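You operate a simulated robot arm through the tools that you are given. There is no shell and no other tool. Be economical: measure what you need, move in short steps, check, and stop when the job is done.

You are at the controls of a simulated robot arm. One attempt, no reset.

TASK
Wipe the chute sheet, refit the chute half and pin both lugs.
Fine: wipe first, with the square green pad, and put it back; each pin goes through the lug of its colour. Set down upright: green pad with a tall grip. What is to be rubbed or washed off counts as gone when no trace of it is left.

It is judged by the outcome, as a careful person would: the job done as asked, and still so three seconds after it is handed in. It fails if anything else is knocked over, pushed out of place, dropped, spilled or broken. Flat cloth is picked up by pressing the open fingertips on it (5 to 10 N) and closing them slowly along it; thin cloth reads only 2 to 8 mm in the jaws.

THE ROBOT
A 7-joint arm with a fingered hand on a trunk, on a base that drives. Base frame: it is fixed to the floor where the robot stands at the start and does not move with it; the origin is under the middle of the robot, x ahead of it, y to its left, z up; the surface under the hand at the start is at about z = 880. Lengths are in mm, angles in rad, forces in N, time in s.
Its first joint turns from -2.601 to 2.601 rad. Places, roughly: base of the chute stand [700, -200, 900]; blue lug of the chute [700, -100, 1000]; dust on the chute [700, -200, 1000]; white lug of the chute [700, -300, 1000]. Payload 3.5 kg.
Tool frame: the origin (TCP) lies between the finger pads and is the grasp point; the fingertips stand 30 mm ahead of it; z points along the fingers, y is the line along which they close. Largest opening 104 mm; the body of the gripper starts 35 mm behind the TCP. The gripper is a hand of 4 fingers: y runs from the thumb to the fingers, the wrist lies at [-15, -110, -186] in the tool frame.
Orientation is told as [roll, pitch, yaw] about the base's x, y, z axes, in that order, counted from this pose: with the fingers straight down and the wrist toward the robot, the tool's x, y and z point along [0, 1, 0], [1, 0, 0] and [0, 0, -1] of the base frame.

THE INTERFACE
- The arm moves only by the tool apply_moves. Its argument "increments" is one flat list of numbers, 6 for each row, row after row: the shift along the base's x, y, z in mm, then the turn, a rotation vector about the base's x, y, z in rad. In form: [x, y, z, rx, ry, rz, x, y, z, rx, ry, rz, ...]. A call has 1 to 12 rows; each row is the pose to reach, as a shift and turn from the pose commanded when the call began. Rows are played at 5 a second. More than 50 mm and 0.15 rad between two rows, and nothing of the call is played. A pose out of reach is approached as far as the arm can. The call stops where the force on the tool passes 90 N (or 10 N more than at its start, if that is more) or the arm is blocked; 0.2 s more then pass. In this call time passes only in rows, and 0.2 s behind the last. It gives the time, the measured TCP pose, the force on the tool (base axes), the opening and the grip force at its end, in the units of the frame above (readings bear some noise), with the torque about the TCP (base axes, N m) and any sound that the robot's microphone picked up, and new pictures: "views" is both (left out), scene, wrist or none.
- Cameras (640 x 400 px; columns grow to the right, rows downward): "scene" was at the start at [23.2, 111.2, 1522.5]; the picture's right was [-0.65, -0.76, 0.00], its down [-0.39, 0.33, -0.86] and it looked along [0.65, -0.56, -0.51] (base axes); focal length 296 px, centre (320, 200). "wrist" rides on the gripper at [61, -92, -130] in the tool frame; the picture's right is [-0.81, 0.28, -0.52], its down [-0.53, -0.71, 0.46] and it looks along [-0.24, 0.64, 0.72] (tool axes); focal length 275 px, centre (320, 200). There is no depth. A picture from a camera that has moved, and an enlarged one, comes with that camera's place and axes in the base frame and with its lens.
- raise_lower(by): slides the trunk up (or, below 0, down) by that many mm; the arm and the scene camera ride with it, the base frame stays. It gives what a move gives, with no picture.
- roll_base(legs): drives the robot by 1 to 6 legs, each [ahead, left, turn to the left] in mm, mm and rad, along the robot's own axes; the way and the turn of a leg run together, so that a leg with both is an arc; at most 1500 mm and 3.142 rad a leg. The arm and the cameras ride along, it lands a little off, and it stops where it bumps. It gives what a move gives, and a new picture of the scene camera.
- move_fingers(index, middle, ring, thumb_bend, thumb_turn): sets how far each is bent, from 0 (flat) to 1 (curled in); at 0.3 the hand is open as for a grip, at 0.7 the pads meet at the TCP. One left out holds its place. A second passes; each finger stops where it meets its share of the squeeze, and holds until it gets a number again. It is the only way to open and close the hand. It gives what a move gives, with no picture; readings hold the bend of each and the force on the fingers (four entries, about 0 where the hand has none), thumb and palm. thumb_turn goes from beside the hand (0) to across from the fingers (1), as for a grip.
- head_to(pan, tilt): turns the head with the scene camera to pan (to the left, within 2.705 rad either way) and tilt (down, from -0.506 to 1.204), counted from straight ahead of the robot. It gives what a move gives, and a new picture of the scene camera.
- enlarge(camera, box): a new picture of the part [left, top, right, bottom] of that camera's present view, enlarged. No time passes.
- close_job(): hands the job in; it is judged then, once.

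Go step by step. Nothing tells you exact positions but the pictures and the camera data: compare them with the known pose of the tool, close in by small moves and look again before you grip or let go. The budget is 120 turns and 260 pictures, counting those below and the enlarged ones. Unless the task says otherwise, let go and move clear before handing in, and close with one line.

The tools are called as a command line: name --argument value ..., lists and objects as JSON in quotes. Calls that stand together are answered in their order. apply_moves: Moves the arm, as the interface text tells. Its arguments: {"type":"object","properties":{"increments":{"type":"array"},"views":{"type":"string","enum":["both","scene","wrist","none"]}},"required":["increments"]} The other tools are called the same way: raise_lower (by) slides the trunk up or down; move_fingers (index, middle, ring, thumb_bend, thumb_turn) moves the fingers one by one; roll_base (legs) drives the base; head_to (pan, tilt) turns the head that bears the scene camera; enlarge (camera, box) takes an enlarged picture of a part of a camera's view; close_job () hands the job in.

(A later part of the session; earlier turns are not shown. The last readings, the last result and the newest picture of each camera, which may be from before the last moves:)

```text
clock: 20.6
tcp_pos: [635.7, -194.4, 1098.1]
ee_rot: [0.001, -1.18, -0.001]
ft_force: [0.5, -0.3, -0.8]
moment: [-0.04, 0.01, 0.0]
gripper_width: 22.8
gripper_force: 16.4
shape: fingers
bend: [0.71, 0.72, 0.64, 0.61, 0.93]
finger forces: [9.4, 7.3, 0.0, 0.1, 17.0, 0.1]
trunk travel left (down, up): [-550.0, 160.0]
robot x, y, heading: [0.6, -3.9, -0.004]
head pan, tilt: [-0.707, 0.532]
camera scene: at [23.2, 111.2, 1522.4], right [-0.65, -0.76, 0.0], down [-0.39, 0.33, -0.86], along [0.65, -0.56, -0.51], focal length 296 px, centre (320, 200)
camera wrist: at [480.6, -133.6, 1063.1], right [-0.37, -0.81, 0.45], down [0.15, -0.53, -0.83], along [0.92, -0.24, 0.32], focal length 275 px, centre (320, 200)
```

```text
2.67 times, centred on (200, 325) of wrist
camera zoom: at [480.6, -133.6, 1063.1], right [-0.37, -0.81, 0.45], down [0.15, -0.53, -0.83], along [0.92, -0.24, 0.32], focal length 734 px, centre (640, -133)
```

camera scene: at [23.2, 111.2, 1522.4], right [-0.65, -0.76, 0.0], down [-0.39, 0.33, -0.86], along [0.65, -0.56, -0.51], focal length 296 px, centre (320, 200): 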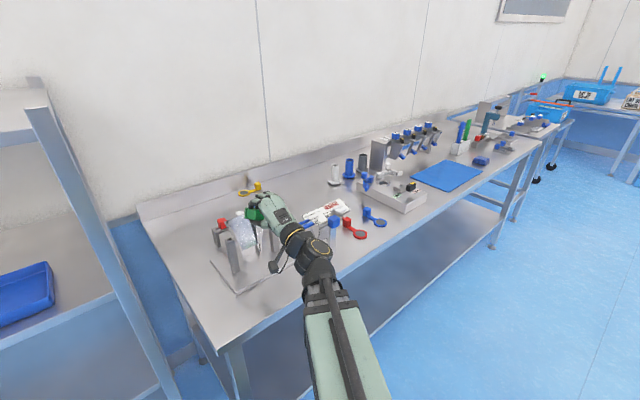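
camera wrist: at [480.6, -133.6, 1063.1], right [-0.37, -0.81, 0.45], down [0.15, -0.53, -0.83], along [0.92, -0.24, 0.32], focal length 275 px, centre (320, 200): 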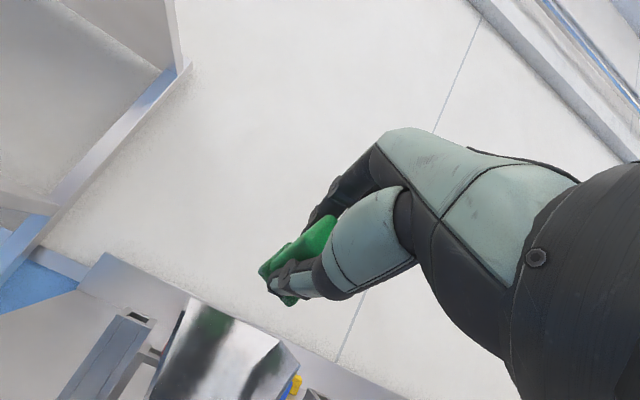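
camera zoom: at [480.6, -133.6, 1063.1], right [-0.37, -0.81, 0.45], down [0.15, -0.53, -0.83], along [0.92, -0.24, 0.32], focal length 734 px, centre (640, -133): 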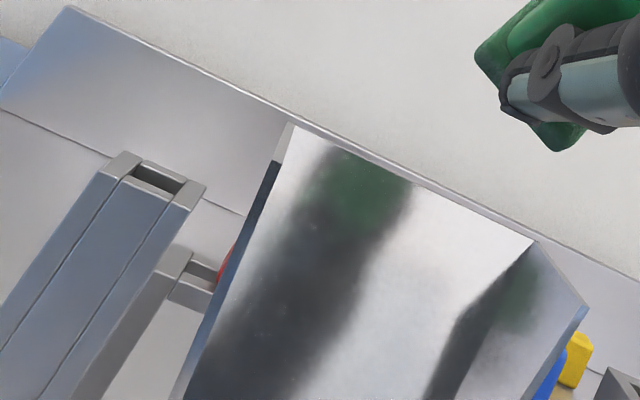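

The red is gone from what I see. I tilt the hand back upright and look from the earlier viewpoint.

apply_moves --increments '[0, -10, 5, 0, 0.147, 0, 0, -20, 10, 0, 0.295, 0, 0, -30, 15, 0, 0.442, 0, 0, -40, 20, 0, 0.59, 0, 0, -50, 25, 0, 0.737, 0, 0, -60, 30, 0, 0.885, 0, 0, -70, 30, 0, 1.032, 0, 0, -90, 30, 0, 1.18, 0]'

enlarge --camera "wrist" --box '[120, 90, 312, 210]'

enlarge --camera "scene" --box '[202, 195, 298, 255]'

```text
clock: 22.4
tcp_pos: [638.0, -283.1, 1128.1]
ee_rot: [0.0, 0.001, -0.001]
ft_force: [-0.1, 0.0, -0.6]
moment: [-0.01, -0.07, 0.02]
gripper_width: 22.7
gripper_force: 16.6
shape: fingers
bend: [0.71, 0.72, 0.64, 0.61, 0.93]
finger forces: [9.2, 7.3, 0.0, 0.1, 16.5, 0.0]
trunk travel left (down, up): [-550.0, 160.0]
robot x, y, heading: [-0.0, -1.5, -0.002]
head pan, tilt: [-0.707, 0.532]
camera scene: at [23.5, 111.0, 1522.5], right [-0.65, -0.76, 0.0], down [-0.39, 0.33, -0.86], along [0.65, -0.56, -0.51], focal length 296 px, centre (320, 200)
camera wrist: at [546.6, -222.5, 1258.9], right [0.28, -0.81, 0.52], down [-0.71, -0.53, -0.45], along [0.64, -0.24, -0.73], focal length 275 px, centre (320, 200)
```

scene: 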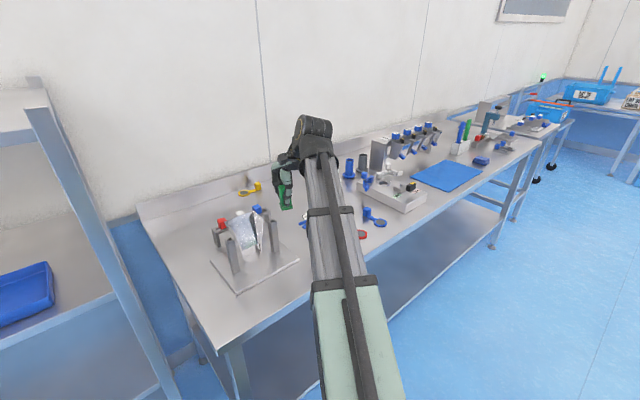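
wrist: 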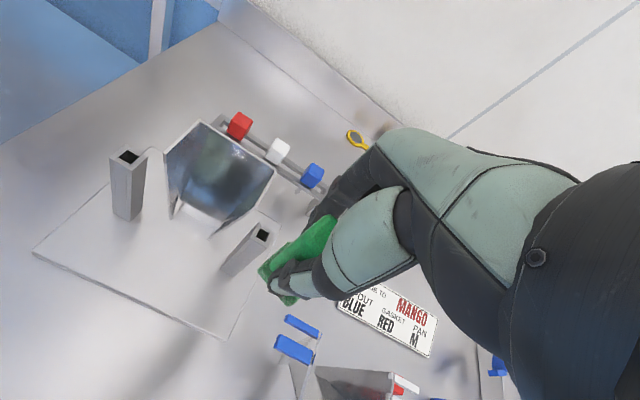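

```text
3.33 times, centred on (216, 150) of wrist
camera zoom: at [546.6, -222.5, 1258.9], right [0.28, -0.81, 0.52], down [-0.71, -0.53, -0.45], along [0.64, -0.24, -0.73], focal length 918 px, centre (667, 367)
```

zoom: 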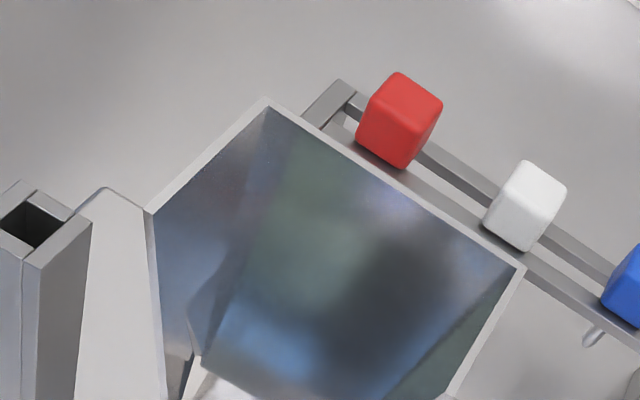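

```text
6.67 times, centred on (250, 225) of scene
camera zoom: at [23.5, 111.0, 1522.5], right [-0.65, -0.76, 0.0], down [-0.39, 0.33, -0.86], along [0.65, -0.56, -0.51], focal length 1976 px, centre (787, 33)
```

zoom: 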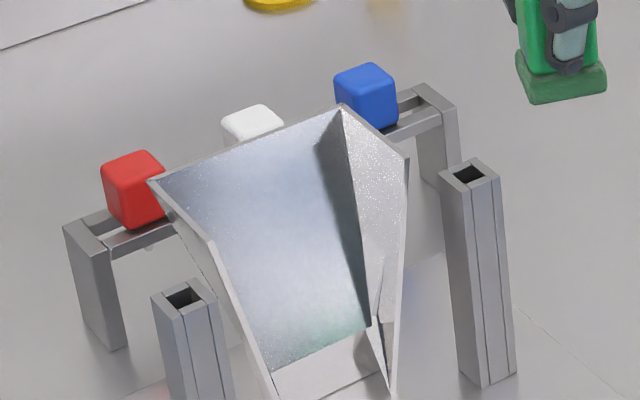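

The sheet is clean from both views. I carry the pad back to where it stood.

apply_moves --increments '[-7, 42, 0, 0, 0, 0, -14, 84, 0, 0, 0, 0, -20, 126, 0, 0, 0, 0, -26, 168, 0, 0, 0, 0, -32, 210, 0, 0, 0, 0, -37, 251, 0, 0, 0, 0, -37, 251, -45, 0, 0, 0, -37, 251, -90, 0, 0, 0, -37, 251, -135, 0, 0, 0, -37, 251, -170, 0, 0, 0]'

enlarge --camera "wrist" --box '[160, 200, 400, 350]'

enlarge --camera "scene" --box '[150, 240, 278, 320]'

```text
clock: 24.6
tcp_pos: [599.9, -30.5, 958.3]
ee_rot: [0.0, 0.001, 0.0]
ft_force: [0.2, 0.0, -0.2]
moment: [0.01, 0.0, 0.02]
gripper_width: 22.8
gripper_force: 16.1
shape: fingers
bend: [0.71, 0.72, 0.64, 0.61, 0.93]
finger forces: [9.0, 7.4, 0.0, 0.1, 16.4, 0.0]
trunk travel left (down, up): [-550.0, 160.0]
robot x, y, heading: [-1.8, -0.1, -0.0]
head pan, tilt: [-0.707, 0.532]
camera scene: at [23.3, 111.2, 1522.5], right [-0.65, -0.76, 0.0], down [-0.39, 0.33, -0.86], along [0.65, -0.56, -0.51], focal length 296 px, centre (320, 200)
camera wrist: at [508.7, 29.9, 1088.5], right [0.28, -0.81, 0.52], down [-0.71, -0.53, -0.46], along [0.64, -0.24, -0.72], focal length 275 px, centre (320, 200)
```

scene: 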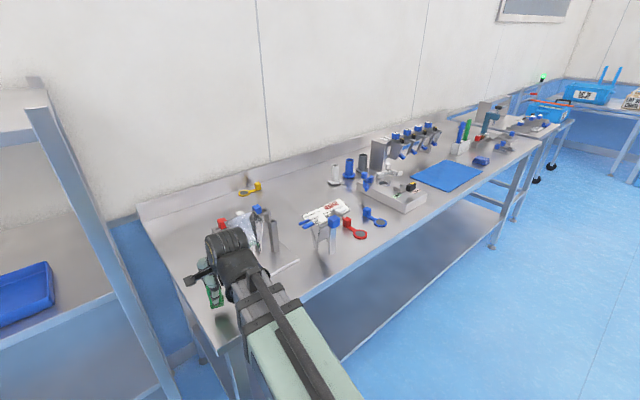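
wrist: 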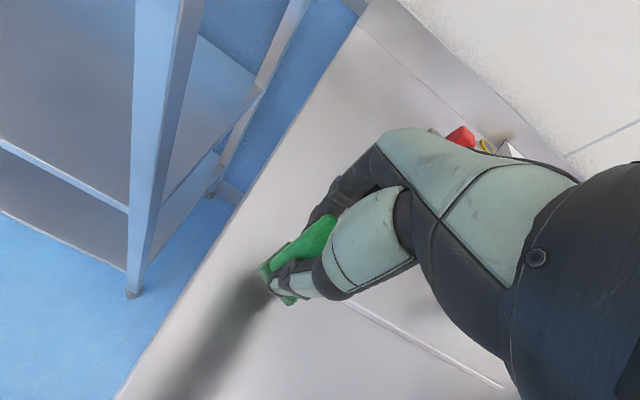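

```text
2.67 times, centred on (280, 275) of wrist
camera zoom: at [508.7, 29.9, 1088.5], right [0.28, -0.81, 0.52], down [-0.71, -0.53, -0.46], along [0.64, -0.24, -0.72], focal length 734 px, centre (427, 0)
```

zoom: 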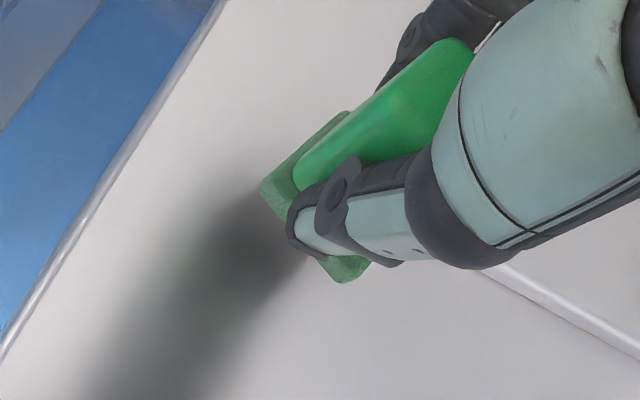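

```text
5.00 times, centred on (214, 280) of scene
camera zoom: at [23.3, 111.2, 1522.5], right [-0.65, -0.76, 0.0], down [-0.39, 0.33, -0.86], along [0.65, -0.56, -0.51], focal length 1482 px, centre (850, -200)
```

zoom: 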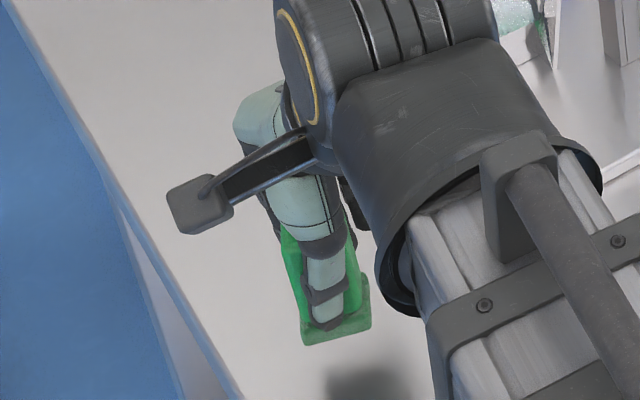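

apply_moves --increments '[0, -1, -10, 0, 0, 0, 0, -1, -18, 0, 0, 0, 0, -1, -21, 0, 0, 0]' --views "none"

```text
clock: 25.4
tcp_pos: [600.8, -32.6, 937.0]
ee_rot: [0.001, 0.001, 0.001]
ft_force: [0.3, 0.1, -0.1]
moment: [0.0, -0.03, 0.02]
gripper_width: 22.4
gripper_force: 16.4
shape: fingers
bend: [0.71, 0.72, 0.64, 0.61, 0.93]
finger forces: [9.1, 7.3, 0.0, 0.1, 16.4, 0.0]
trunk travel left (down, up): [-550.0, 160.0]
robot x, y, heading: [1.9, 1.6, -0.003]
head pan, tilt: [-0.707, 0.532]
```

apply_moves --increments '[0, 0, -2, 0, 0, 0, 0, 0, -4, 0, 0, 0]' --views "none"

```text
clock: 26.0
tcp_pos: [599.2, -32.1, 933.1]
ee_rot: [-0.001, 0.0, 0.002]
ft_force: [-0.2, -0.3, -0.8]
moment: [-0.01, -0.02, -0.02]
gripper_width: 22.7
gripper_force: 16.4
shape: fingers
bend: [0.71, 0.72, 0.64, 0.61, 0.93]
finger forces: [9.2, 7.3, 0.0, 0.0, 16.4, 0.1]
trunk travel left (down, up): [-550.0, 160.0]
robot x, y, heading: [-0.6, 0.7, -0.002]
head pan, tilt: [-0.707, 0.532]
```

apply_moves --increments '[0, 0, -1.5, 0, 0, 0, 0, 0, -3, 0, 0, 0]' --views "none"

enlarge --camera "wrist" --box '[200, 200, 360, 300]'

```text
clock: 26.6
tcp_pos: [599.4, -33.1, 930.8]
ee_rot: [-0.001, 0.0, -0.001]
ft_force: [0.3, -0.8, 3.1]
moment: [0.05, 0.01, 0.02]
gripper_width: 22.8
gripper_force: 16.4
shape: fingers
bend: [0.71, 0.72, 0.64, 0.61, 0.93]
finger forces: [9.4, 7.4, 0.0, 0.0, 16.2, 0.0]
trunk travel left (down, up): [-550.0, 160.0]
robot x, y, heading: [1.3, 0.4, -0.004]
head pan, tilt: [-0.707, 0.532]
```

```text
4.00 times, centred on (280, 250) of wrist
camera zoom: at [507.8, 28.2, 1060.8], right [0.27, -0.81, 0.52], down [-0.71, -0.53, -0.46], along [0.64, -0.24, -0.72], focal length 1101 px, centre (480, 0)
```

zoom: 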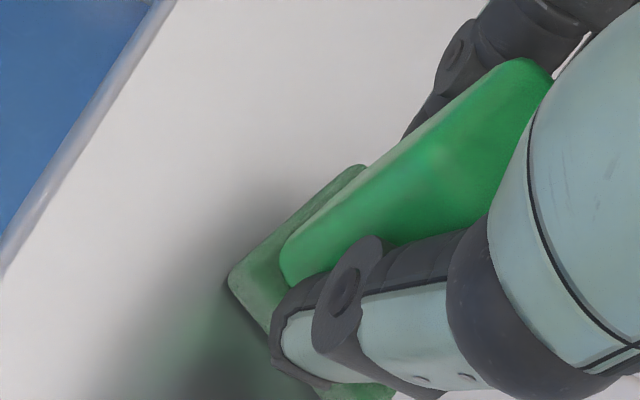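

Touching the bench (3 N). I open gently in two steps.

move_fingers --index 0.58 --middle 0.58 --ring 0.56 --thumb_bend 0.57

move_fingers --index 0.3 --middle 0.3 --ring 0.3 --thumb_bend 0.3

enlarge --camera "wrist" --box '[200, 180, 440, 330]'

```text
clock: 27.6
tcp_pos: [599.4, -32.9, 929.8]
ee_rot: [0.0, 0.001, 0.0]
ft_force: [0.6, 0.3, 0.6]
moment: [0.0, 0.02, -0.02]
gripper_width: 35.3
gripper_force: 0.3
shape: fingers
bend: [0.57, 0.57, 0.56, 0.56, 0.97]
finger forces: [0.0, 0.0, 0.0, 0.0, 0.1, 0.1]
trunk travel left (down, up): [-550.0, 160.0]
robot x, y, heading: [-0.2, -1.2, -0.003]
head pan, tilt: [-0.707, 0.532]
```

```text
clock: 28.6
tcp_pos: [598.9, -33.7, 931.4]
ee_rot: [-0.001, -0.001, 0.001]
ft_force: [0.3, 0.5, 0.1]
moment: [-0.01, 0.04, -0.04]
gripper_width: 102.8
gripper_force: 0.1
shape: fingers
bend: [0.3, 0.3, 0.3, 0.3, 0.97]
finger forces: [0.0, 0.0, 0.0, 0.0, 0.1, 0.0]
trunk travel left (down, up): [-550.0, 160.0]
robot x, y, heading: [-1.2, -2.8, -0.002]
head pan, tilt: [-0.707, 0.532]
```

```text
2.67 times, centred on (320, 255) of wrist
camera zoom: at [507.9, 28.3, 1060.7], right [0.28, -0.81, 0.52], down [-0.71, -0.53, -0.46], along [0.64, -0.24, -0.72], focal length 734 px, centre (320, 53)
```

zoom: 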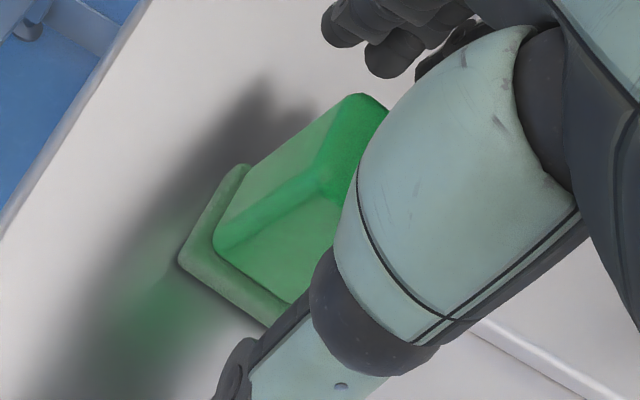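

The pad stands upright and free where it was. I rise straight up and then go look closely at the chute half.

apply_moves --increments '[0, 0, 48, 0, 0, 0, 0, 0, 96, 0, 0, 0, 0, 0, 144, 0, 0, 0, 0, -46, 160, 0, 0, 0, -3, -94, 175, 0, 0, 0, -6, -143, 185, 0, 0, 0, -9, -192, 189, 0, 0, 0, -12, -241, 189, 0, 0, 0, -15, -290, 189, 0, 0, 0, -18, -339, 189, 0, 0, 0, -21, -388, 189, 0, 0, 0, -27, -433, 189, 0, 0, 0]'

enlarge --camera "wrist" --box '[60, 160, 380, 360]'

enlarge --camera "scene" --box '[150, 260, 278, 340]'

```text
refused: row 5 steps farther than a row can; nothing moved
```

```text
2.00 times, centred on (220, 260) of wrist
camera zoom: at [507.9, 28.3, 1060.7], right [0.28, -0.81, 0.52], down [-0.71, -0.53, -0.46], along [0.64, -0.24, -0.72], focal length 551 px, centre (520, 80)
```

zoom: 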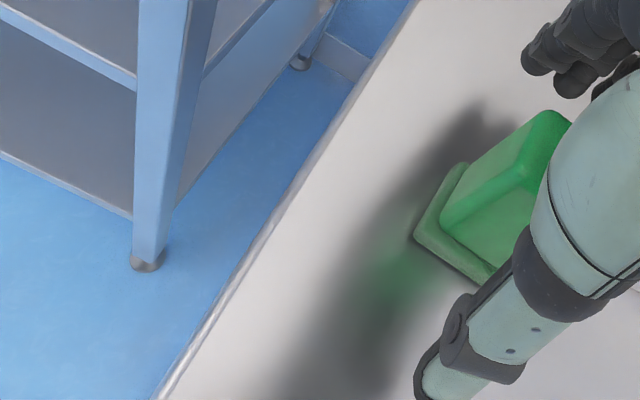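

```text
5.00 times, centred on (214, 300) of scene
camera zoom: at [23.2, 111.2, 1522.5], right [-0.65, -0.76, 0.0], down [-0.39, 0.33, -0.86], along [0.65, -0.56, -0.51], focal length 1482 px, centre (850, -300)
```

zoom: 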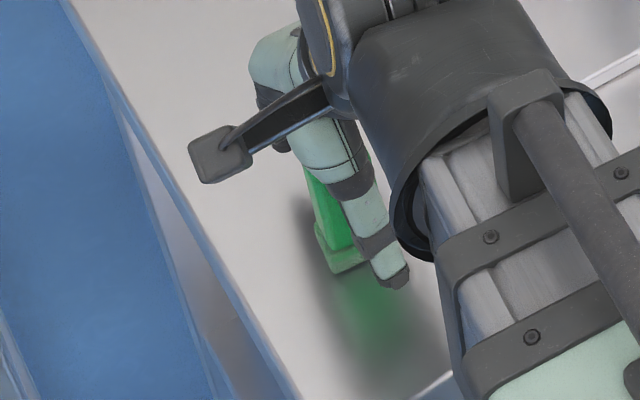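

apply_moves --increments '[0, 0, 48, 0, 0, 0, 0, 0, 96, 0, 0, 0, 0, 0, 144, 0, 0, 0, 0, -10, 189, 0, 0, 0, -3, -58, 189, 0, 0, 0, -6, -106, 189, 0, 0, 0, -9, -154, 189, 0, 0, 0, -12, -202, 189, 0, 0, 0, -15, -250, 189, 0, 0, 0, -18, -298, 189, 0, 0, 0, -21, -346, 189, 0, 0, 0, -24, -394, 189, 0, 0, 0]' --views "none"

apply_moves --increments '[-3, -40, 0, 0, 0, 0]'

enlarge --camera "wrist" --box '[60, 160, 380, 360]'

enlarge --camera "scene" --box '[150, 260, 278, 340]'

```text
clock: 31.2
tcp_pos: [574.5, -429.3, 1121.1]
ee_rot: [0.0, 0.001, -0.001]
ft_force: [-0.3, -0.6, 0.0]
moment: [0.01, -0.02, 0.01]
gripper_width: 102.8
gripper_force: 0.1
shape: fingers
bend: [0.3, 0.3, 0.3, 0.3, 0.97]
finger forces: [0.1, 0.0, 0.0, 0.1, 0.0, 0.1]
trunk travel left (down, up): [-550.0, 160.0]
robot x, y, heading: [2.4, 2.0, 0.003]
head pan, tilt: [-0.707, 0.532]
```

```text
clock: 31.6
tcp_pos: [572.3, -466.4, 1121.0]
ee_rot: [-0.002, -0.001, 0.0]
ft_force: [-0.2, 0.1, -0.5]
moment: [-0.01, 0.01, -0.02]
gripper_width: 103.0
gripper_force: 0.1
shape: fingers
bend: [0.3, 0.3, 0.3, 0.3, 0.97]
finger forces: [0.1, 0.0, 0.1, 0.0, 0.1, 0.0]
trunk travel left (down, up): [-550.0, 160.0]
robot x, y, heading: [0.6, 0.3, -0.001]
head pan, tilt: [-0.707, 0.532]
camera scene: at [23.3, 111.1, 1522.5], right [-0.65, -0.76, 0.0], down [-0.39, 0.33, -0.86], along [0.65, -0.56, -0.51], focal length 296 px, centre (320, 200)
camera wrist: at [480.1, -405.9, 1250.5], right [0.28, -0.81, 0.52], down [-0.71, -0.53, -0.46], along [0.64, -0.24, -0.72], focal length 275 px, centre (320, 200)
```

scene: 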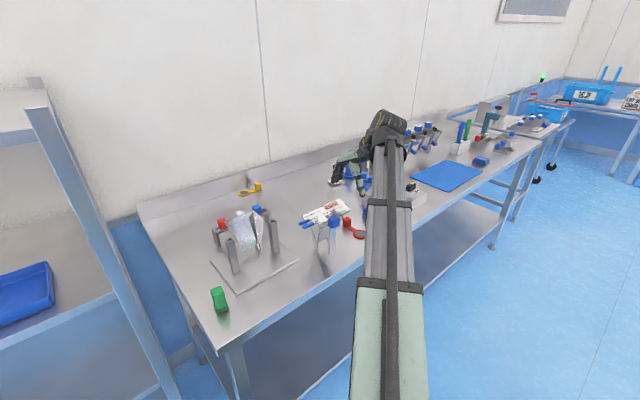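
wrist: 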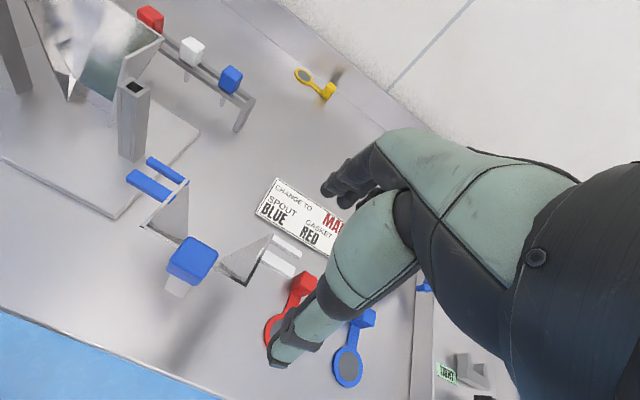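

```text
2.00 times, centred on (220, 260) of wrist
camera zoom: at [480.1, -405.9, 1250.5], right [0.28, -0.81, 0.52], down [-0.71, -0.53, -0.46], along [0.64, -0.24, -0.72], focal length 551 px, centre (520, 80)
```

zoom: 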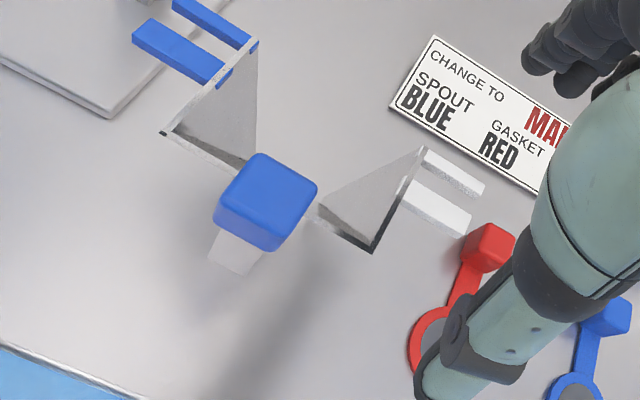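

```text
5.00 times, centred on (214, 300) of scene
camera zoom: at [23.3, 111.1, 1522.5], right [-0.65, -0.76, 0.0], down [-0.39, 0.33, -0.86], along [0.65, -0.56, -0.51], focal length 1482 px, centre (850, -300)
```

zoom: 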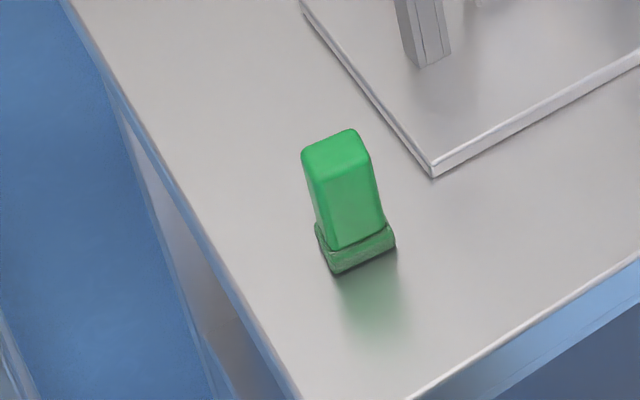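

The pad is fine. Chute half: blue prong ends at y≈-319, white at y≈-490, prong midline x≈613, z≈1000, knob ~30 mm cube centred near (559,-403,1012). So fitting means a shift of about (+72,+213,+12). I zoom to see how the knob joins the front wall.

enlarge --camera "wrist" --box '[110, 140, 302, 260]'

enlarge --camera "scene" --box '[292, 195, 372, 245]'

enlarge --camera "wrist" --box '[150, 215, 278, 295]'

```text
3.33 times, centred on (206, 200) of wrist
camera zoom: at [480.1, -405.9, 1250.5], right [0.28, -0.81, 0.52], down [-0.71, -0.53, -0.46], along [0.64, -0.24, -0.72], focal length 918 px, centre (700, 200)
```

zoom: 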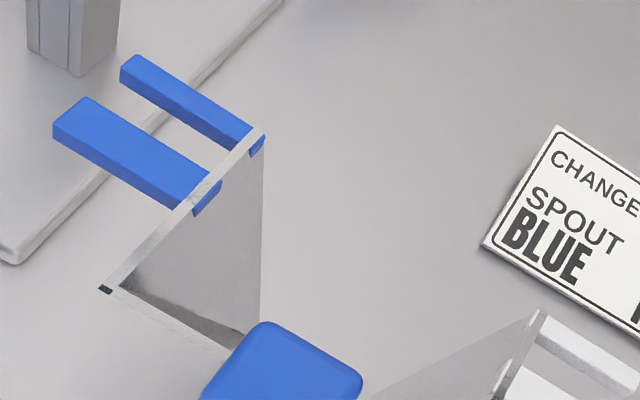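

```text
8.00 times, centred on (332, 220) of scene
camera zoom: at [23.3, 111.1, 1522.5], right [-0.65, -0.76, 0.0], down [-0.39, 0.33, -0.86], along [0.65, -0.56, -0.51], focal length 2371 px, centre (224, 40)
```

zoom: 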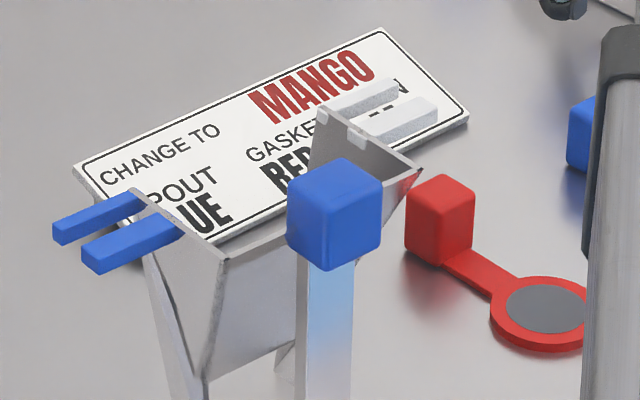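

```text
5.00 times, centred on (214, 255) of wrist
camera zoom: at [480.1, -405.9, 1250.5], right [0.28, -0.81, 0.52], down [-0.71, -0.53, -0.46], along [0.64, -0.24, -0.72], focal length 1376 px, centre (850, -75)
```

zoom: 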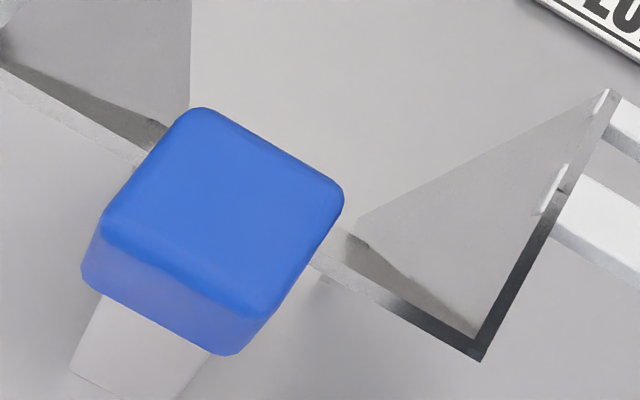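

The knob sits just in front of the front wall's top edge; I'll grip its upper part along x, thumb in front, fingers inside the channel. Moving above it.

apply_moves --increments '[-7, 32, -15, 0, 0, 0, -13, 63, -36, 0, 0, 0]'

enlarge --camera "wrist" --box '[160, 180, 400, 330]'

enlarge --camera "scene" --box '[282, 180, 378, 240]'

```text
clock: 32.2
tcp_pos: [559.8, -402.9, 1083.0]
ee_rot: [-0.001, 0.0, 0.0]
ft_force: [0.0, -1.0, 0.2]
moment: [0.0, -0.02, 0.0]
gripper_width: 103.1
gripper_force: 0.1
shape: fingers
bend: [0.3, 0.3, 0.3, 0.3, 0.97]
finger forces: [0.0, 0.0, 0.1, 0.1, 0.0, 0.1]
trunk travel left (down, up): [-550.0, 160.0]
robot x, y, heading: [2.0, -0.8, 0.003]
head pan, tilt: [-0.707, 0.532]
camera scene: at [23.2, 111.3, 1522.5], right [-0.65, -0.76, 0.0], down [-0.39, 0.33, -0.86], along [0.65, -0.56, -0.51], focal length 296 px, centre (320, 200)
camera wrist: at [468.1, -341.6, 1214.2], right [0.27, -0.81, 0.52], down [-0.71, -0.53, -0.46], along [0.64, -0.24, -0.72], focal length 275 px, centre (320, 200)
```

scene: 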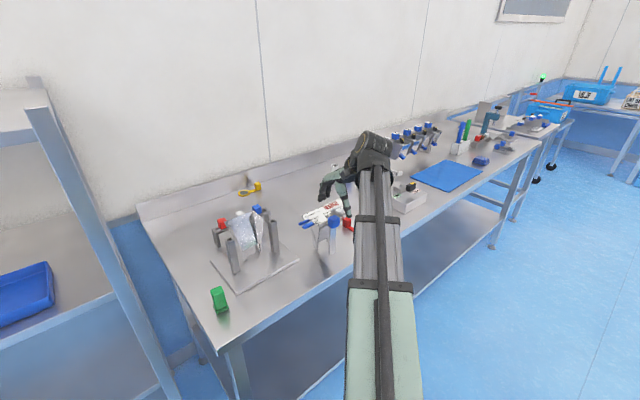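
wrist: 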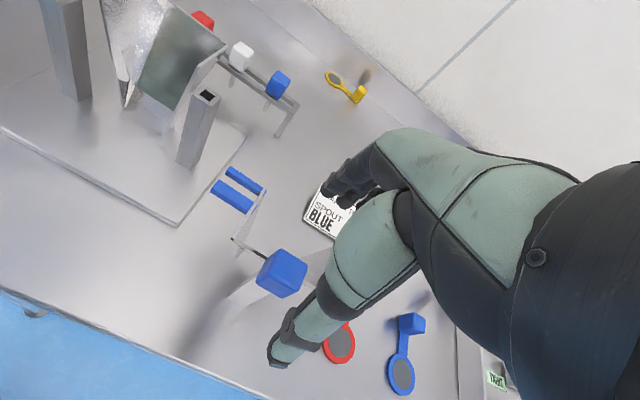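

```text
2.67 times, centred on (280, 255) of wrist
camera zoom: at [468.1, -341.6, 1214.2], right [0.27, -0.81, 0.52], down [-0.71, -0.53, -0.46], along [0.64, -0.24, -0.72], focal length 734 px, centre (427, 53)
```

zoom: 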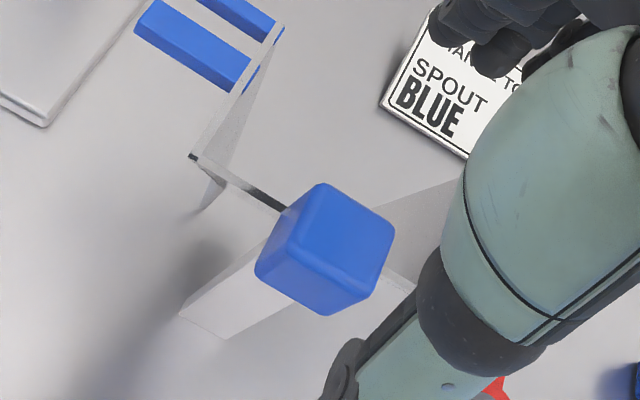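

```text
6.67 times, centred on (330, 210) of scene
camera zoom: at [23.2, 111.3, 1522.5], right [-0.65, -0.76, 0.0], down [-0.39, 0.33, -0.86], along [0.65, -0.56, -0.51], focal length 1976 px, centre (253, 133)
```

zoom: 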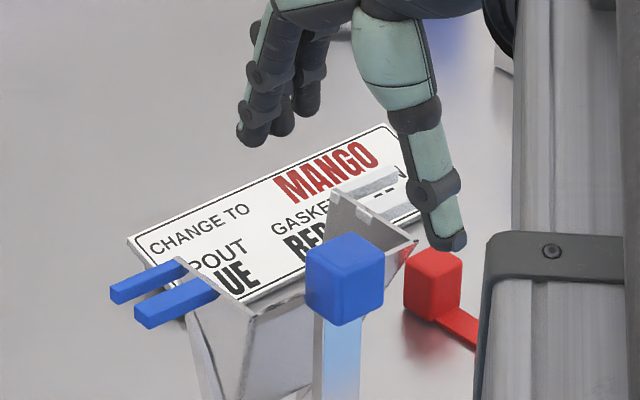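

Aligned. Descending to put the fingertips at about z=1000 and closing partly.

apply_moves --increments '[-1, 1, -30, 0, 0, 0, -1, 1, -52, 0, 0, 0]' --views "none"

move_fingers --index 0.5 --middle 0.5 --ring 0.5 --thumb_bend 0.5

enlarge --camera "wrist" --box '[200, 150, 440, 300]'

enlarge --camera "scene" --box '[282, 180, 378, 240]'

```text
clock: 32.8
tcp_pos: [558.2, -402.2, 1031.2]
ee_rot: [-0.001, 0.0, 0.001]
ft_force: [-0.5, -0.2, 0.1]
moment: [0.0, -0.01, 0.01]
gripper_width: 102.8
gripper_force: 0.1
shape: fingers
bend: [0.3, 0.3, 0.3, 0.3, 0.97]
finger forces: [0.1, 0.1, 0.1, 0.1, 0.1, 0.0]
trunk travel left (down, up): [-550.0, 160.0]
robot x, y, heading: [2.9, 0.7, -0.001]
head pan, tilt: [-0.707, 0.532]
```

```text
clock: 33.8
tcp_pos: [557.3, -401.7, 1031.8]
ee_rot: [0.0, -0.001, 0.0]
ft_force: [0.5, -0.8, 0.2]
moment: [-0.02, 0.01, 0.01]
gripper_width: 52.6
gripper_force: 0.1
shape: fingers
bend: [0.5, 0.5, 0.5, 0.5, 0.97]
finger forces: [0.0, 0.1, 0.0, 0.1, 0.0, 0.1]
trunk travel left (down, up): [-550.0, 160.0]
robot x, y, heading: [-1.1, -0.8, 0.004]
head pan, tilt: [-0.707, 0.532]
```

```text
2.67 times, centred on (320, 225) of wrist
camera zoom: at [466.2, -341.4, 1161.8], right [0.28, -0.81, 0.52], down [-0.71, -0.53, -0.46], along [0.64, -0.24, -0.72], focal length 734 px, centre (320, 133)
```

zoom: 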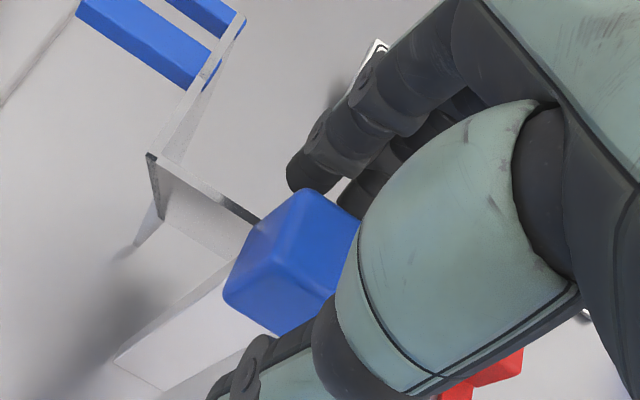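

```text
6.67 times, centred on (330, 210) of scene
camera zoom: at [23.2, 111.2, 1522.5], right [-0.65, -0.76, 0.0], down [-0.39, 0.33, -0.86], along [0.65, -0.56, -0.51], focal length 1976 px, centre (253, 133)
```

zoom: 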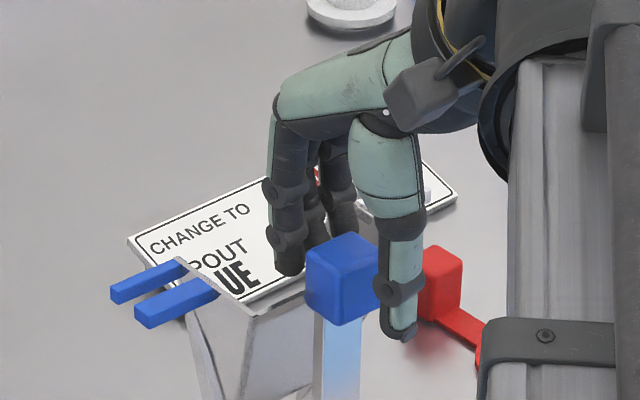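

Everything straddles the knob cleanly. Closing and firming the grip.

move_fingers --index 0.6 --middle 0.6 --ring 0.6 --thumb_bend 0.6

move_fingers --index 0.85 --middle 0.85 --ring 0.75 --thumb_bend 0.85

enlarge --camera "scene" --box '[282, 180, 378, 240]'

```text
clock: 34.8
tcp_pos: [557.9, -402.7, 1030.9]
ee_rot: [0.002, 0.001, 0.001]
ft_force: [1.3, -0.1, -0.3]
moment: [0.04, -0.03, -0.01]
gripper_width: 27.3
gripper_force: 0.1
shape: fingers
bend: [0.59, 0.6, 0.6, 0.6, 0.97]
finger forces: [0.5, 0.2, 0.0, 0.1, 0.0, 0.0]
trunk travel left (down, up): [-550.0, 160.0]
robot x, y, heading: [0.1, 0.7, -0.002]
head pan, tilt: [-0.707, 0.532]
```

```text
clock: 35.8
tcp_pos: [557.7, -402.7, 1031.4]
ee_rot: [-0.002, -0.001, -0.001]
ft_force: [0.4, 0.8, -3.7]
moment: [0.0, 0.08, 0.0]
gripper_width: 20.8
gripper_force: 17.2
shape: fingers
bend: [0.71, 0.71, 0.75, 0.63, 0.93]
finger forces: [9.9, 7.3, 0.1, 0.0, 17.4, 0.1]
trunk travel left (down, up): [-550.0, 160.0]
robot x, y, heading: [-5.2, -0.3, 0.001]
head pan, tilt: [-0.707, 0.532]
```

```text
6.67 times, centred on (330, 210) of scene
camera zoom: at [23.5, 111.0, 1522.5], right [-0.65, -0.76, 0.0], down [-0.39, 0.33, -0.86], along [0.65, -0.56, -0.51], focal length 1976 px, centre (253, 133)
```

zoom: 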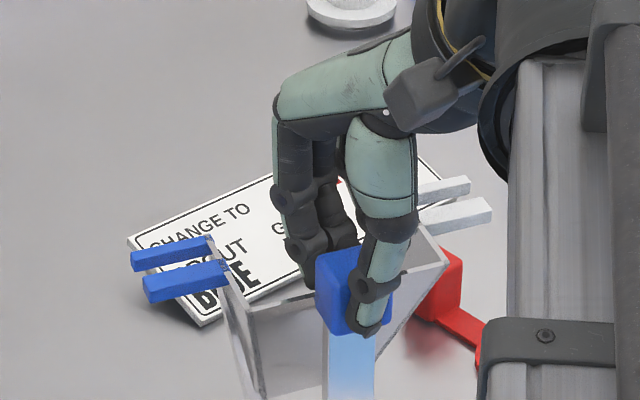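

The half has pitched a bit as the grip firmed. I look from the wrist before deciding.

apply_moves --increments '[0, 0, 0, 0, 0, 0]'

enlarge --camera "wrist" --box '[120, 100, 440, 300]'

```text
clock: 36.2
tcp_pos: [558.3, -403.2, 1031.4]
ee_rot: [0.001, -0.001, -0.002]
ft_force: [0.8, 0.5, -3.2]
moment: [0.04, 0.08, 0.0]
gripper_width: 20.9
gripper_force: 17.4
shape: fingers
bend: [0.71, 0.71, 0.75, 0.63, 0.93]
finger forces: [9.9, 7.3, 0.0, 0.0, 17.5, 0.0]
trunk travel left (down, up): [-550.0, 160.0]
robot x, y, heading: [-0.7, -3.1, -0.001]
head pan, tilt: [-0.707, 0.532]
camera scene: at [23.5, 111.0, 1522.5], right [-0.65, -0.76, 0.0], down [-0.39, 0.33, -0.86], along [0.65, -0.56, -0.51], focal length 296 px, centre (320, 200)
camera wrist: at [466.4, -341.5, 1161.7], right [0.28, -0.81, 0.52], down [-0.71, -0.53, -0.46], along [0.64, -0.24, -0.72], focal length 275 px, centre (320, 200)
```

scene: 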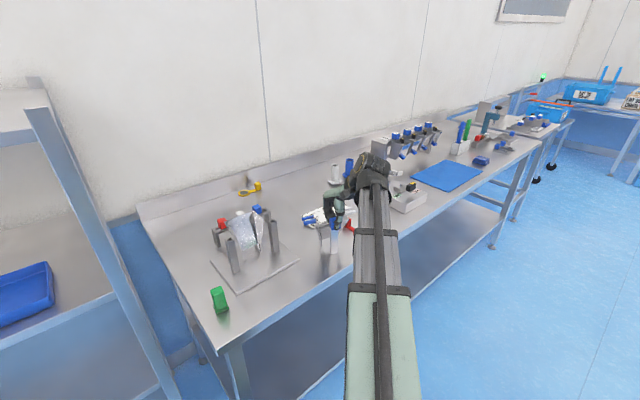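
wrist: 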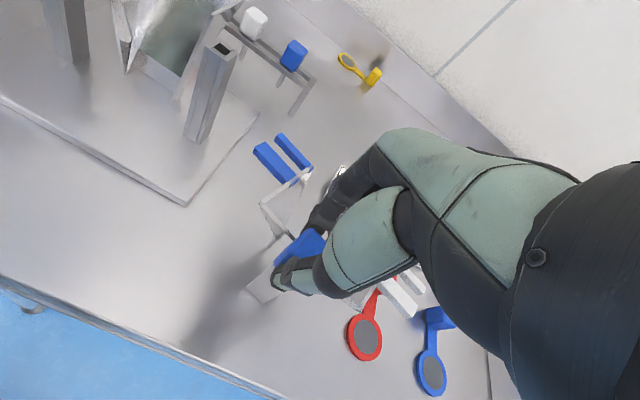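

```text
2.00 times, centred on (280, 200) of wrist
camera zoom: at [466.4, -341.5, 1161.7], right [0.28, -0.81, 0.52], down [-0.71, -0.53, -0.46], along [0.64, -0.24, -0.72], focal length 551 px, centre (400, 200)
```

zoom: 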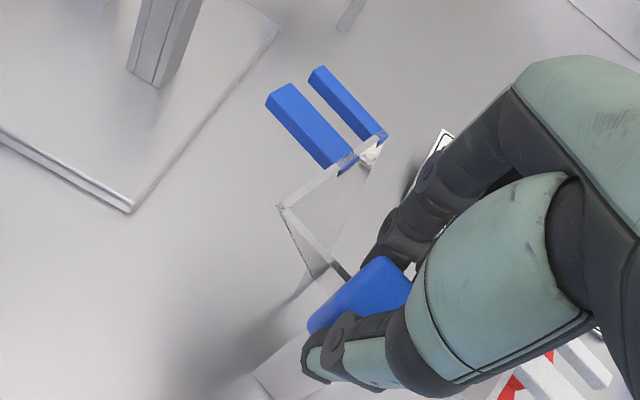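

The half yawed about -0.14 rad in the grip but is held firmly. I lift it 40 mm and measure how it hangs; I can compensate with the hand's angle.

apply_moves --increments '[0, 0, 15, 0, 0, 0, 0, 0, 40, 0, 0, 0, 0, 0, 80, 0, 0, 0]'

enlarge --camera "wrist" --box '[200, 100, 520, 300]'

enlarge --camera "scene" --box '[266, 160, 394, 240]'

```text
clock: 37.0
tcp_pos: [559.0, -401.4, 1111.2]
ee_rot: [0.0, -0.002, 0.001]
ft_force: [0.2, -0.1, -3.5]
moment: [-0.01, 0.06, 0.0]
gripper_width: 20.9
gripper_force: 17.0
shape: fingers
bend: [0.71, 0.71, 0.75, 0.63, 0.93]
finger forces: [9.7, 7.2, 0.1, 0.0, 17.4, 0.1]
trunk travel left (down, up): [-550.0, 160.0]
robot x, y, heading: [0.4, 2.4, -0.001]
head pan, tilt: [-0.707, 0.532]
camera scene: at [23.4, 111.0, 1522.4], right [-0.65, -0.76, 0.0], down [-0.39, 0.33, -0.86], along [0.65, -0.56, -0.51], focal length 296 px, centre (320, 200)
camera wrist: at [467.3, -340.4, 1241.3], right [0.28, -0.81, 0.52], down [-0.71, -0.53, -0.46], along [0.64, -0.24, -0.73], focal length 275 px, centre (320, 200)
```

scene: 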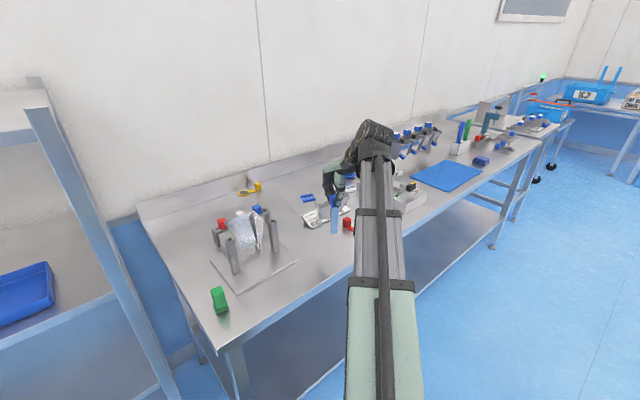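
wrist: 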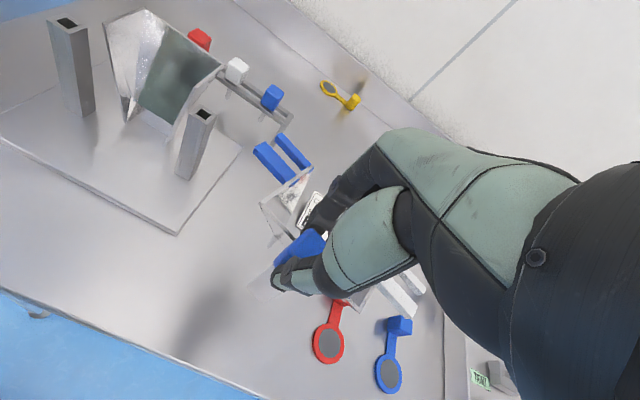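

```text
2.00 times, centred on (360, 200) of wrist
camera zoom: at [467.3, -340.4, 1241.3], right [0.28, -0.81, 0.52], down [-0.71, -0.53, -0.46], along [0.64, -0.24, -0.73], focal length 551 px, centre (240, 200)
```

zoom: 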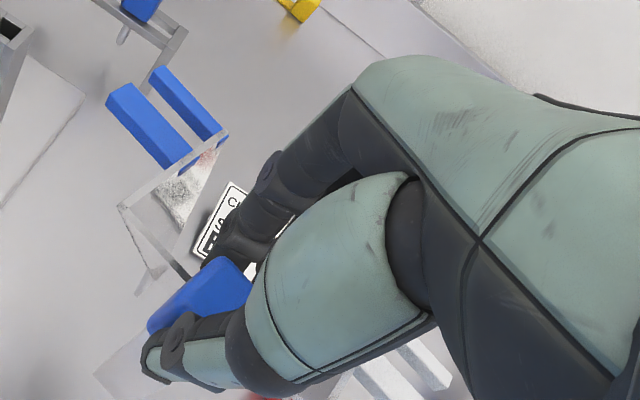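

```text
5.00 times, centred on (330, 200) of scene
camera zoom: at [23.4, 111.0, 1522.4], right [-0.65, -0.76, 0.0], down [-0.39, 0.33, -0.86], along [0.65, -0.56, -0.51], focal length 1482 px, centre (270, 200)
```

zoom: 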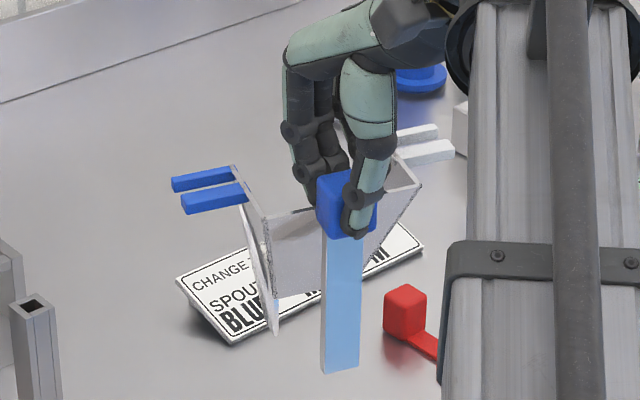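

It hangs securely (3.5 N). Measured: yaw about -0.25 rad relative to the hand, blue side ~8 mm high. I rotate the hand +0.25 about z, raise, and carry it in front of the posts to measure again.

apply_moves --increments '[0, 10, 20, 0, 0, 0.125, 0, 20, 40, 0, 0, 0.25, 0, 60, 60, 0, 0, 0.25, 0, 105, 60, 0, 0, 0.25, 0, 150, 60, 0, 0, 0.25, 0, 190, 60, 0, 0, 0.25]'

enlarge --camera "wrist" --box '[130, 100, 450, 300]'

enlarge --camera "scene" --box '[190, 150, 318, 230]'

```text
clock: 38.4
tcp_pos: [558.0, -209.5, 1173.5]
ee_rot: [0.001, 0.0, 0.249]
ft_force: [0.5, 0.3, -3.5]
moment: [0.0, 0.07, -0.01]
gripper_width: 20.9
gripper_force: 17.9
shape: fingers
bend: [0.71, 0.71, 0.75, 0.63, 0.93]
finger forces: [9.8, 7.5, 0.1, 0.0, 17.6, 0.0]
trunk travel left (down, up): [-550.0, 160.0]
robot x, y, heading: [-2.7, 1.2, 0.002]
head pan, tilt: [-0.707, 0.532]
camera scene: at [23.5, 111.5, 1522.4], right [-0.65, -0.76, 0.0], down [-0.39, 0.33, -0.86], along [0.65, -0.56, -0.51], focal length 296 px, centre (320, 200)
camera wrist: at [454.3, -172.4, 1303.4], right [0.47, -0.72, 0.52], down [-0.56, -0.69, -0.46], along [0.68, -0.08, -0.72], focal length 275 px, centre (320, 200)
```

scene: 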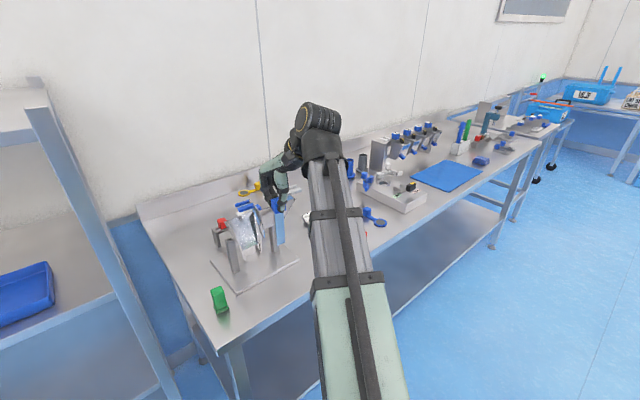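
wrist: 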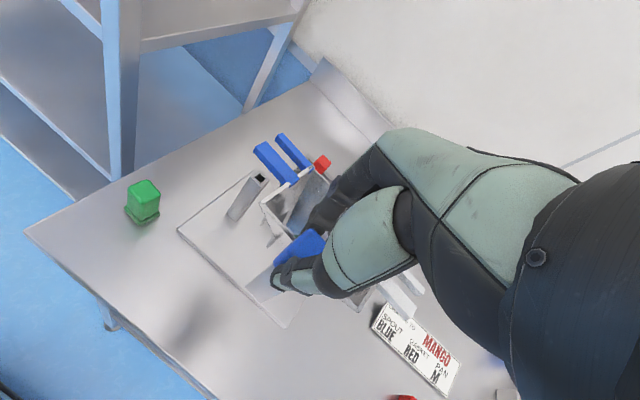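

```text
2.00 times, centred on (290, 200) of wrist
camera zoom: at [454.3, -172.4, 1303.4], right [0.47, -0.72, 0.52], down [-0.56, -0.69, -0.46], along [0.68, -0.08, -0.72], focal length 551 px, centre (380, 200)
```

zoom: 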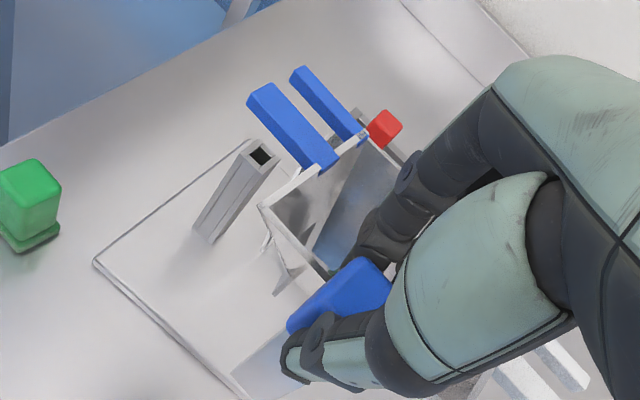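

```text
5.00 times, centred on (254, 190) of scene
camera zoom: at [23.5, 111.5, 1522.4], right [-0.65, -0.76, 0.0], down [-0.39, 0.33, -0.86], along [0.65, -0.56, -0.51], focal length 1482 px, centre (650, 250)
```

zoom: 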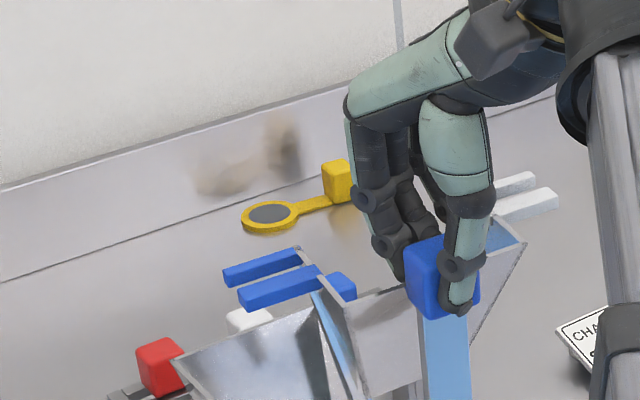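

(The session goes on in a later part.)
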